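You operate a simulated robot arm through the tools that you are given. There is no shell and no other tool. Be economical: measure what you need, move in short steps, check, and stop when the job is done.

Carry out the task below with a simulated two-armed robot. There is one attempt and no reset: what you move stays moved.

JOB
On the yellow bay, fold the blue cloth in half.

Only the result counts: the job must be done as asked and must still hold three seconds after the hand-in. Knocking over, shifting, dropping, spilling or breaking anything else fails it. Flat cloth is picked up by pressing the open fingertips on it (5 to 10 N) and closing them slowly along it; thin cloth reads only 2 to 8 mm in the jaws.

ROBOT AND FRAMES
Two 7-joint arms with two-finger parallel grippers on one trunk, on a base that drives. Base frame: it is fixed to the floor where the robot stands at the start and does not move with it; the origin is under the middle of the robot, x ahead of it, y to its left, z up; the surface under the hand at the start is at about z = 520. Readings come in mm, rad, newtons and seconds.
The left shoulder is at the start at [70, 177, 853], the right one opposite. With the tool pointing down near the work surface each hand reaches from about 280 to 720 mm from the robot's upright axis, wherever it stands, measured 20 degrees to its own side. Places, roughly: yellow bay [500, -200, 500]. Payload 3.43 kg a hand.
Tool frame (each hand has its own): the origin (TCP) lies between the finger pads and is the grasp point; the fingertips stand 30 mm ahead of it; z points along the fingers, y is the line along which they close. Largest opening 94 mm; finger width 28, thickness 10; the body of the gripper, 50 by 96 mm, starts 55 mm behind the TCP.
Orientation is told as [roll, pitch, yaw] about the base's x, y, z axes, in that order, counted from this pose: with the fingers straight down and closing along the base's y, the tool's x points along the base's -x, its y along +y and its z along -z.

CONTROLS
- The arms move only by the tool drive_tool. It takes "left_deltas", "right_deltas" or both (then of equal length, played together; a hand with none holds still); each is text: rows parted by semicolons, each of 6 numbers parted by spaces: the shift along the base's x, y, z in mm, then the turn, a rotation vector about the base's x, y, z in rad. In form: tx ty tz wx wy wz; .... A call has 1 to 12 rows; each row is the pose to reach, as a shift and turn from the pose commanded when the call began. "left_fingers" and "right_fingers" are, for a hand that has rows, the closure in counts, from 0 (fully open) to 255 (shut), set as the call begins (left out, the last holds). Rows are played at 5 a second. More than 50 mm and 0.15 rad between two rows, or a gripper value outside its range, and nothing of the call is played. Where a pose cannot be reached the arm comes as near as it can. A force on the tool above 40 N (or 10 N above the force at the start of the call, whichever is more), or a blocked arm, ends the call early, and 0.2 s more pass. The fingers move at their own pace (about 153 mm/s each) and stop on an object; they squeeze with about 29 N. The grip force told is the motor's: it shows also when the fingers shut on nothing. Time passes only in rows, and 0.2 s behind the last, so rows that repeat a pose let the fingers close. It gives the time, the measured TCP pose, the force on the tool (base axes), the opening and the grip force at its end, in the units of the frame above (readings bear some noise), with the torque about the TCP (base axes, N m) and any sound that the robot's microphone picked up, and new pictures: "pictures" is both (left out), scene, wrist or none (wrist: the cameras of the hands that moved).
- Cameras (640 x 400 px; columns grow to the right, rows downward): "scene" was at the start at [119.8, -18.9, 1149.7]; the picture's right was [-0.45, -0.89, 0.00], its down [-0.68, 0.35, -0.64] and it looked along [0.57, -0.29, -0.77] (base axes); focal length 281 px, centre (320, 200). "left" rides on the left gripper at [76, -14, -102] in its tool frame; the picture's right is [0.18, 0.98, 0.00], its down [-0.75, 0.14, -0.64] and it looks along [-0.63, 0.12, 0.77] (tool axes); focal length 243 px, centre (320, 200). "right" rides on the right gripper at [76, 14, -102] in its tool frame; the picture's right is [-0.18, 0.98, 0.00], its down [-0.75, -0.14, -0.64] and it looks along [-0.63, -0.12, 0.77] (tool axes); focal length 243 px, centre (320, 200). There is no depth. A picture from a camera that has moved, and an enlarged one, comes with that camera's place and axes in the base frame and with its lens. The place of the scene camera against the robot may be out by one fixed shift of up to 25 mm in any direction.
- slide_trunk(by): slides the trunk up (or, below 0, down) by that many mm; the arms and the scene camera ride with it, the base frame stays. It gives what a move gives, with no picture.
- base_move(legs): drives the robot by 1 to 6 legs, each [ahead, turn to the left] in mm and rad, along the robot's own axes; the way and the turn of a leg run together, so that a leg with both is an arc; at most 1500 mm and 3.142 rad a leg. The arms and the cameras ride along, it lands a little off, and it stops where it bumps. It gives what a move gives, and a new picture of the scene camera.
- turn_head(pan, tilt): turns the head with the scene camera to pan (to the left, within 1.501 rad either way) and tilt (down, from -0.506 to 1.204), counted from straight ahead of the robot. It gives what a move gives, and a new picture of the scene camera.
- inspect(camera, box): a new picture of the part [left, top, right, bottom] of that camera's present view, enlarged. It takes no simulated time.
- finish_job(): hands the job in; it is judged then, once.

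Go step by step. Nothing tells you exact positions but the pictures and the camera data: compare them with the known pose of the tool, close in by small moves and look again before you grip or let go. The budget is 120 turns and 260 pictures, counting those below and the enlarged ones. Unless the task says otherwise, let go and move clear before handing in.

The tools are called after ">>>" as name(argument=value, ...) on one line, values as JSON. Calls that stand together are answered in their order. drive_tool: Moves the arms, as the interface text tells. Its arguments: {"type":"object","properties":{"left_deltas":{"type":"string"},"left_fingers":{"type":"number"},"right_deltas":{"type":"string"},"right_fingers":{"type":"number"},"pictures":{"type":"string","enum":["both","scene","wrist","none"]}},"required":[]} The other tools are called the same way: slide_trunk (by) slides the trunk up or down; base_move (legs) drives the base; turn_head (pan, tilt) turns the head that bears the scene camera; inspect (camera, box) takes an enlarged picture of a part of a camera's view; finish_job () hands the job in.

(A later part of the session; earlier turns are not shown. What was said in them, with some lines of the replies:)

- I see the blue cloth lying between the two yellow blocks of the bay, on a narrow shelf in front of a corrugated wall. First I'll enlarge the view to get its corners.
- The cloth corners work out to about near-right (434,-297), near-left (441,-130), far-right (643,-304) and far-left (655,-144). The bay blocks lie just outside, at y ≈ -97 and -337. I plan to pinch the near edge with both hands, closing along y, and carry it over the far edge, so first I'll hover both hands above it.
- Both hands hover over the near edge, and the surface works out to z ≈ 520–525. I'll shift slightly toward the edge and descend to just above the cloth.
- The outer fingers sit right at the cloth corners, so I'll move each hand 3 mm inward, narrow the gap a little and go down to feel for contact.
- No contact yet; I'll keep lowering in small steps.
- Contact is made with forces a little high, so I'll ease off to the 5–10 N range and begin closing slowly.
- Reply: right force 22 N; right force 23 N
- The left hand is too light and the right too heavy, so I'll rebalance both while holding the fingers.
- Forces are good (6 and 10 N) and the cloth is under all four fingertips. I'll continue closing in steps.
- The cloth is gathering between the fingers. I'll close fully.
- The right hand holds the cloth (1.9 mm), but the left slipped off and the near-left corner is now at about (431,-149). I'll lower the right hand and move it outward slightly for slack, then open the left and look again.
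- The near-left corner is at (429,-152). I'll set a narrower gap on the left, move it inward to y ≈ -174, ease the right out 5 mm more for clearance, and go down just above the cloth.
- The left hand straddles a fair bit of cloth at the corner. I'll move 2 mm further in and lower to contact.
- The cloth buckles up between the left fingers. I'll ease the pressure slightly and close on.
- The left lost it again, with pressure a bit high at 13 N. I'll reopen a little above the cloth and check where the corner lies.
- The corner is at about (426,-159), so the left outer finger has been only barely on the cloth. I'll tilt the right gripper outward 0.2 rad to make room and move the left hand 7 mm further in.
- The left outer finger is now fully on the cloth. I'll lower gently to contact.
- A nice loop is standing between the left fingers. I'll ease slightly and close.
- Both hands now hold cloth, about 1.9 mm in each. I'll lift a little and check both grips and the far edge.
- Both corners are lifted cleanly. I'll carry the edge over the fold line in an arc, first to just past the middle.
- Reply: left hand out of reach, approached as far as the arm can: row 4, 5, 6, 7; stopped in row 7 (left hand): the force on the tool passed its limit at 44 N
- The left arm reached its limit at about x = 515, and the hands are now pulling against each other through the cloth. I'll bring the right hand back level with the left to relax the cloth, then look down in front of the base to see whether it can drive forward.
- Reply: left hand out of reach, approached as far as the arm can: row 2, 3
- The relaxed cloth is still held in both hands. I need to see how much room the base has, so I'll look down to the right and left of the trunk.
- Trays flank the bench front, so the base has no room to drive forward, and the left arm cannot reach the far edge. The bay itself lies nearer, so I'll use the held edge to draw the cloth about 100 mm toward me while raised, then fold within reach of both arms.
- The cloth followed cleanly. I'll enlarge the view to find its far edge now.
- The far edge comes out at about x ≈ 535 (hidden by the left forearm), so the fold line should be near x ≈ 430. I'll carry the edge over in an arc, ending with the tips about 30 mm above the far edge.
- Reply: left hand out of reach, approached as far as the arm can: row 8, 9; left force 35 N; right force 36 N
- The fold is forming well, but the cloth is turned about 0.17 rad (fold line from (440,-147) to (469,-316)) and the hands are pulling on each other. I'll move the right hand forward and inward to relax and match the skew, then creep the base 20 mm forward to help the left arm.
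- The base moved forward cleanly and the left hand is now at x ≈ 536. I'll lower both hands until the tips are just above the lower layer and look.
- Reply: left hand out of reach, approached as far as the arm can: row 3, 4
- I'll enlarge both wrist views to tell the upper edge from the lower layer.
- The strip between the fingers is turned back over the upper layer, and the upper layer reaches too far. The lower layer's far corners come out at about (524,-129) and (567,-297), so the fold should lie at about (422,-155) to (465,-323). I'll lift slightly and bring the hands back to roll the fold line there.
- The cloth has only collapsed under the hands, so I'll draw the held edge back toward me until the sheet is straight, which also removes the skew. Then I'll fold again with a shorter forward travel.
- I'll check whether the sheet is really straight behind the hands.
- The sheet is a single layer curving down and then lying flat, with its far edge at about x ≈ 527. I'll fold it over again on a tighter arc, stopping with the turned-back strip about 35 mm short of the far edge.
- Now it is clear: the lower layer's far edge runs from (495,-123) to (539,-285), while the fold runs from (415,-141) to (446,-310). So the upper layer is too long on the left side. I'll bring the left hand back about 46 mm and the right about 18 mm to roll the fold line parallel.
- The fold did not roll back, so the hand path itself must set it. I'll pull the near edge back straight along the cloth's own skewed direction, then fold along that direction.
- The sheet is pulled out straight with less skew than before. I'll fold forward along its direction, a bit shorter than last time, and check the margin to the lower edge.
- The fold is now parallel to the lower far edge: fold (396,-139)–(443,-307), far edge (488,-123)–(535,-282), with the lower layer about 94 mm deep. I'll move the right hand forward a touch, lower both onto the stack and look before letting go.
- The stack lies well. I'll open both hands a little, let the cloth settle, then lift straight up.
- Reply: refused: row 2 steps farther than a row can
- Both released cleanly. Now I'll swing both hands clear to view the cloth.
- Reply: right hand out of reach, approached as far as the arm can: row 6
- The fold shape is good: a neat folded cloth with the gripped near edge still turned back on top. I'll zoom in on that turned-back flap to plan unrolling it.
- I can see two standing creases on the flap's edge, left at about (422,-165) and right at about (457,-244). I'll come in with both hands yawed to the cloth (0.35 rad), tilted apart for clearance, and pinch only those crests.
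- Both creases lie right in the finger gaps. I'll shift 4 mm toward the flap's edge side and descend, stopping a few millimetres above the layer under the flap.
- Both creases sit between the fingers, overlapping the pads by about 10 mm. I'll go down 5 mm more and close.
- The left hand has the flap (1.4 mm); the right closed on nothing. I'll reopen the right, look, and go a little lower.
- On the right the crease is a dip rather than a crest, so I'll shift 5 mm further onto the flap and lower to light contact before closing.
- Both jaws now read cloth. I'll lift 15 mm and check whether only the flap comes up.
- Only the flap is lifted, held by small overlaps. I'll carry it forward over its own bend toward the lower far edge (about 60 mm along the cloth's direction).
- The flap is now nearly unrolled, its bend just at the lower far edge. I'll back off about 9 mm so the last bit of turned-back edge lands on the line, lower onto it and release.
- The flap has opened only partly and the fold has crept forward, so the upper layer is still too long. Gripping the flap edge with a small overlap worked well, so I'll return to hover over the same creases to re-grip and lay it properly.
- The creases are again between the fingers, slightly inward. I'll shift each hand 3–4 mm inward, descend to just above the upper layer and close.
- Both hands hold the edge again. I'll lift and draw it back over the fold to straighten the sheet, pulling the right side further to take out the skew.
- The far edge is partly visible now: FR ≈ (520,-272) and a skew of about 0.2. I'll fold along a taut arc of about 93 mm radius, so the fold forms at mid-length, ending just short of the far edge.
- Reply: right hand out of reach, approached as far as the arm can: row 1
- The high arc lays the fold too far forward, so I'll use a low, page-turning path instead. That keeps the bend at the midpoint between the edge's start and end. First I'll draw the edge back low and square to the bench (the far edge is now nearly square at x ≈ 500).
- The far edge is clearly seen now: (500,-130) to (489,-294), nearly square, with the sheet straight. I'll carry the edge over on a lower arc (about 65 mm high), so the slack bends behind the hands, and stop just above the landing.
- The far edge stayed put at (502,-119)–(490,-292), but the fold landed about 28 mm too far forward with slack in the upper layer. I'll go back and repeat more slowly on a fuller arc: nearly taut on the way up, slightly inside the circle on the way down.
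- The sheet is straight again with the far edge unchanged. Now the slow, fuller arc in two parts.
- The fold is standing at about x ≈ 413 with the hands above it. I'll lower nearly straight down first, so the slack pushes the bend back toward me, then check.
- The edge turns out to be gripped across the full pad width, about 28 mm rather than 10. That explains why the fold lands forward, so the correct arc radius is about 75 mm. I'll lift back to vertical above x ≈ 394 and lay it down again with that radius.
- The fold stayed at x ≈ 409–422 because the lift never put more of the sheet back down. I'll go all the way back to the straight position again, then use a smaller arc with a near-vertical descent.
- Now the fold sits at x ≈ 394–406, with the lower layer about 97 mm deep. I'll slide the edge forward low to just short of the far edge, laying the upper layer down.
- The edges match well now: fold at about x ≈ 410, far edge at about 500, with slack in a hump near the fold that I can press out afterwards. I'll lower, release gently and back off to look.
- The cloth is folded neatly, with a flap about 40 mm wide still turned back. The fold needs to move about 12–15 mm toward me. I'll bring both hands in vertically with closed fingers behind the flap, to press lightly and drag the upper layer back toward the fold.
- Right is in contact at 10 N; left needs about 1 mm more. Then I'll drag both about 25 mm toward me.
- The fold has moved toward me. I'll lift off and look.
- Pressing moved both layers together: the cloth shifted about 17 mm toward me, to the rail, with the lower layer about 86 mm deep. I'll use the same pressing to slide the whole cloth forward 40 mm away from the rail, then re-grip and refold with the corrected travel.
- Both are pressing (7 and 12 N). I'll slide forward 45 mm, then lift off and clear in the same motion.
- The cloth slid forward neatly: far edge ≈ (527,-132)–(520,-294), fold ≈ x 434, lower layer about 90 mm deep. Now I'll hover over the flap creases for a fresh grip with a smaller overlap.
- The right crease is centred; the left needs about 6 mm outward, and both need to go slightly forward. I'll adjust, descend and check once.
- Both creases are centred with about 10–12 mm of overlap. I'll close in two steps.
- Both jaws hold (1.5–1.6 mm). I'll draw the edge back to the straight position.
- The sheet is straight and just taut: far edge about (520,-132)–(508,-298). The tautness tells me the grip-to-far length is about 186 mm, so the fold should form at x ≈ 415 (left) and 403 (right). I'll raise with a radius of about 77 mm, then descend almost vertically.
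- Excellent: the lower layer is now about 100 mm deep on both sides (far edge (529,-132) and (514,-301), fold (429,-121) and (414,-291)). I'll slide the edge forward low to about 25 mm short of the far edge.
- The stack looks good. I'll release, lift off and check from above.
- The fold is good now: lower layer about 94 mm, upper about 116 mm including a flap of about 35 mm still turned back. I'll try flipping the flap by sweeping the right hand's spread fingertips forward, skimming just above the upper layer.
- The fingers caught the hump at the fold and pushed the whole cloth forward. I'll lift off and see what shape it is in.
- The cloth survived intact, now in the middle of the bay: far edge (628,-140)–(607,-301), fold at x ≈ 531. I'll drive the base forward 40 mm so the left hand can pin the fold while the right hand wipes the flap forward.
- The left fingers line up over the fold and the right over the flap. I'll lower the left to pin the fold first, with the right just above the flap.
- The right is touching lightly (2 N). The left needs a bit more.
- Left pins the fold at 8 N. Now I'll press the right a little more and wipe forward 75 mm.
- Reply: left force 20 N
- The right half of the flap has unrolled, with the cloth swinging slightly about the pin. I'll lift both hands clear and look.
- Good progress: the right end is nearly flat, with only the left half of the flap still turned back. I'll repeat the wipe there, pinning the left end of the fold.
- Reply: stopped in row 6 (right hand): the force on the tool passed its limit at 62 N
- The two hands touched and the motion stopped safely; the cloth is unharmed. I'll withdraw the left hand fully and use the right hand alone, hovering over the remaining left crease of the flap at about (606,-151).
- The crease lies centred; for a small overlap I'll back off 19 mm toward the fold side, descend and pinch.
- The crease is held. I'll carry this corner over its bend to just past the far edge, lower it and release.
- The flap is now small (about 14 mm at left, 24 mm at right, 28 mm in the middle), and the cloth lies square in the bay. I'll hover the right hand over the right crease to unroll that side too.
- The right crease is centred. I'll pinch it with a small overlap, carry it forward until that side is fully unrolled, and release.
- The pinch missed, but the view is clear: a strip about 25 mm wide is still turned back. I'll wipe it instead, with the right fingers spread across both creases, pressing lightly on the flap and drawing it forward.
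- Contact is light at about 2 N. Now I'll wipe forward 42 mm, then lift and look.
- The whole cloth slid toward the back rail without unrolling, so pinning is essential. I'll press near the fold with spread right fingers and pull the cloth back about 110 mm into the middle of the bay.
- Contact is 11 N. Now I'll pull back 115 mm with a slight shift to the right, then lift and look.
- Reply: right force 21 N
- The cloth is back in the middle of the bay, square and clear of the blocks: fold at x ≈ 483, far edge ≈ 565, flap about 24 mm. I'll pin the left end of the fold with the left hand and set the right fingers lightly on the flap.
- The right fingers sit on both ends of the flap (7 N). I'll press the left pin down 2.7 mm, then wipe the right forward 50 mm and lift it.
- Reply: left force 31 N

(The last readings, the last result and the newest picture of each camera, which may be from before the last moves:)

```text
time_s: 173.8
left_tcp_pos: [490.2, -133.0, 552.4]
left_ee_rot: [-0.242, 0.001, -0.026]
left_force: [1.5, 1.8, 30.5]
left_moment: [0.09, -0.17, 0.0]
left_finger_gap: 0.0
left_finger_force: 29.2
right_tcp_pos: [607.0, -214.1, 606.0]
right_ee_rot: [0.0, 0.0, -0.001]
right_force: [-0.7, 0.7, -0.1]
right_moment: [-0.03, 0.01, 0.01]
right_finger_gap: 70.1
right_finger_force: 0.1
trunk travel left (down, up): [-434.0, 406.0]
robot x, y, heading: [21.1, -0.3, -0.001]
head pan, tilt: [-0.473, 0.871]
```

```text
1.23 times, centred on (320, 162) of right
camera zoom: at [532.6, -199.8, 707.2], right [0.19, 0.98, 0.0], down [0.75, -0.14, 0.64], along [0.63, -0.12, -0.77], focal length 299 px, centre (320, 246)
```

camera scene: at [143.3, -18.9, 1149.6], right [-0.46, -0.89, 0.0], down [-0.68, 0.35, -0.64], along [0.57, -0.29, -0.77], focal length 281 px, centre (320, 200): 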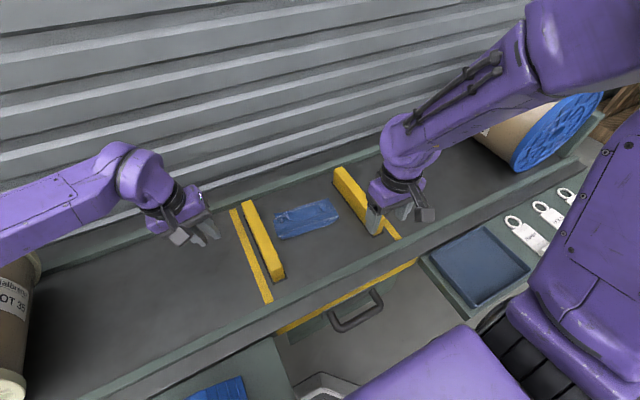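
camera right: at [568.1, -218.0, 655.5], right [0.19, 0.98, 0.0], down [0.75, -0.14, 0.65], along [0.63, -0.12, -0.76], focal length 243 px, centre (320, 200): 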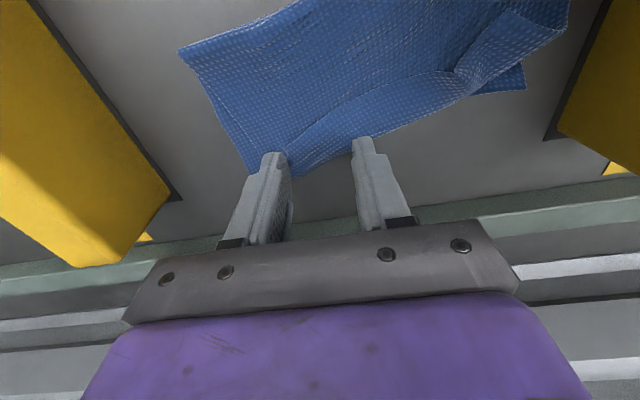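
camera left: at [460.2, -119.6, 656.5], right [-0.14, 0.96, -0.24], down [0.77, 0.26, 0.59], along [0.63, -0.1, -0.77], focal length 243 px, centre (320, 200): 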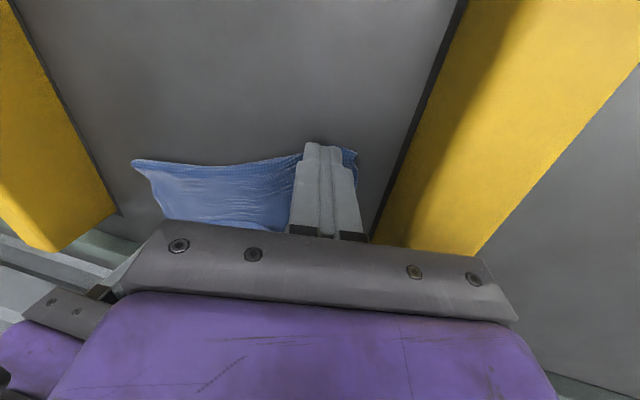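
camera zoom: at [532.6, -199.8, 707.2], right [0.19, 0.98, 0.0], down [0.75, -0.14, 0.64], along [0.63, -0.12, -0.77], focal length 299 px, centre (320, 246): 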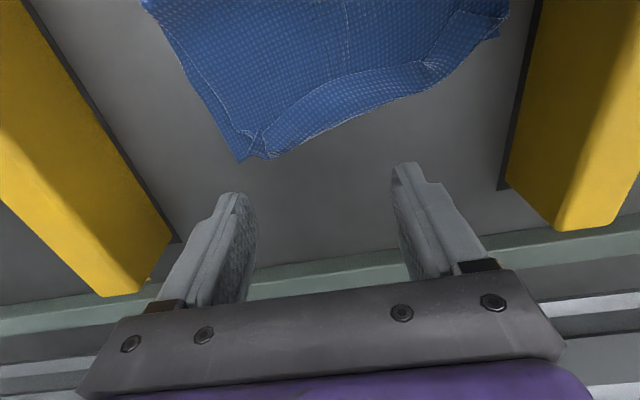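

I'll lift both hands clear and check the result from above.

>>> drive_tool(left_deltas="0 0 30 0 0 0;0 25 60 0 0 0;0 65 85 0 0 0;0 110 100 0 0 0;0 155 110 0 0 0;0 200 115 0 0 0", right_deltas="0 0 10 0 0 0;-30 -20 30 0 0 0;-65 -45 45 0 0 0;-100 -70 55 0 0 0;-135 -95 60 0 0 0;-165 -115 60 0 0 0", pictures="none")

>>> inspect(camera="scene", box=[270, 168, 370, 252])

```text
time_s: 175.2
left_tcp_pos: [490.5, 66.1, 664.8]
left_ee_rot: [-0.241, 0.001, -0.026]
left_force: [0.5, -0.1, -0.3]
left_moment: [-0.01, -0.02, 0.01]
left_finger_gap: 0.0
left_finger_force: 29.5
right_tcp_pos: [444.4, -326.4, 664.1]
right_ee_rot: [0.001, 0.0, -0.004]
right_force: [-0.1, 0.2, 0.0]
right_moment: [-0.02, -0.02, 0.01]
right_finger_gap: 70.1
right_finger_force: 0.1
trunk travel left (down, up): [-434.0, 406.0]
robot x, y, heading: [23.3, 0.1, 0.003]
head pan, tilt: [-0.473, 0.871]
```

```text
4.76 times, centred on (320, 210) of scene
camera zoom: at [140.8, -18.3, 1149.9], right [-0.46, -0.89, 0.0], down [-0.68, 0.35, -0.64], along [0.57, -0.29, -0.76], focal length 1336 px, centre (320, 152)
```

zoom: 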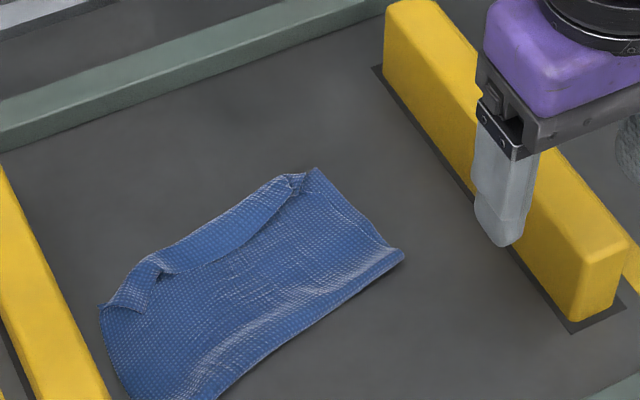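

The cloth lies folded in the bay, with the near edge within about 15 mm of the far edge; only a narrow lip is still turned back. Both hands are clear, nothing else has moved, and further wiping could do more harm than good, so I'm handing in.

>>> finish_job()

```text
The job is handed in.
```

I folded the blue cloth roughly in half on the yellow bay and handed it in, but the fold isn't exact. The top edge stops about 15 mm short of the far edge, where a narrow lip is still turned back. The fold line also looked roughly 10–15 mm off centre when I last measured it, with the lower layer the shorter one.

During the work I moved the cloth around within the bay, and it ended between the yellow blocks. The two hands bumped each other once and the motion stopped. I saw nothing else move.
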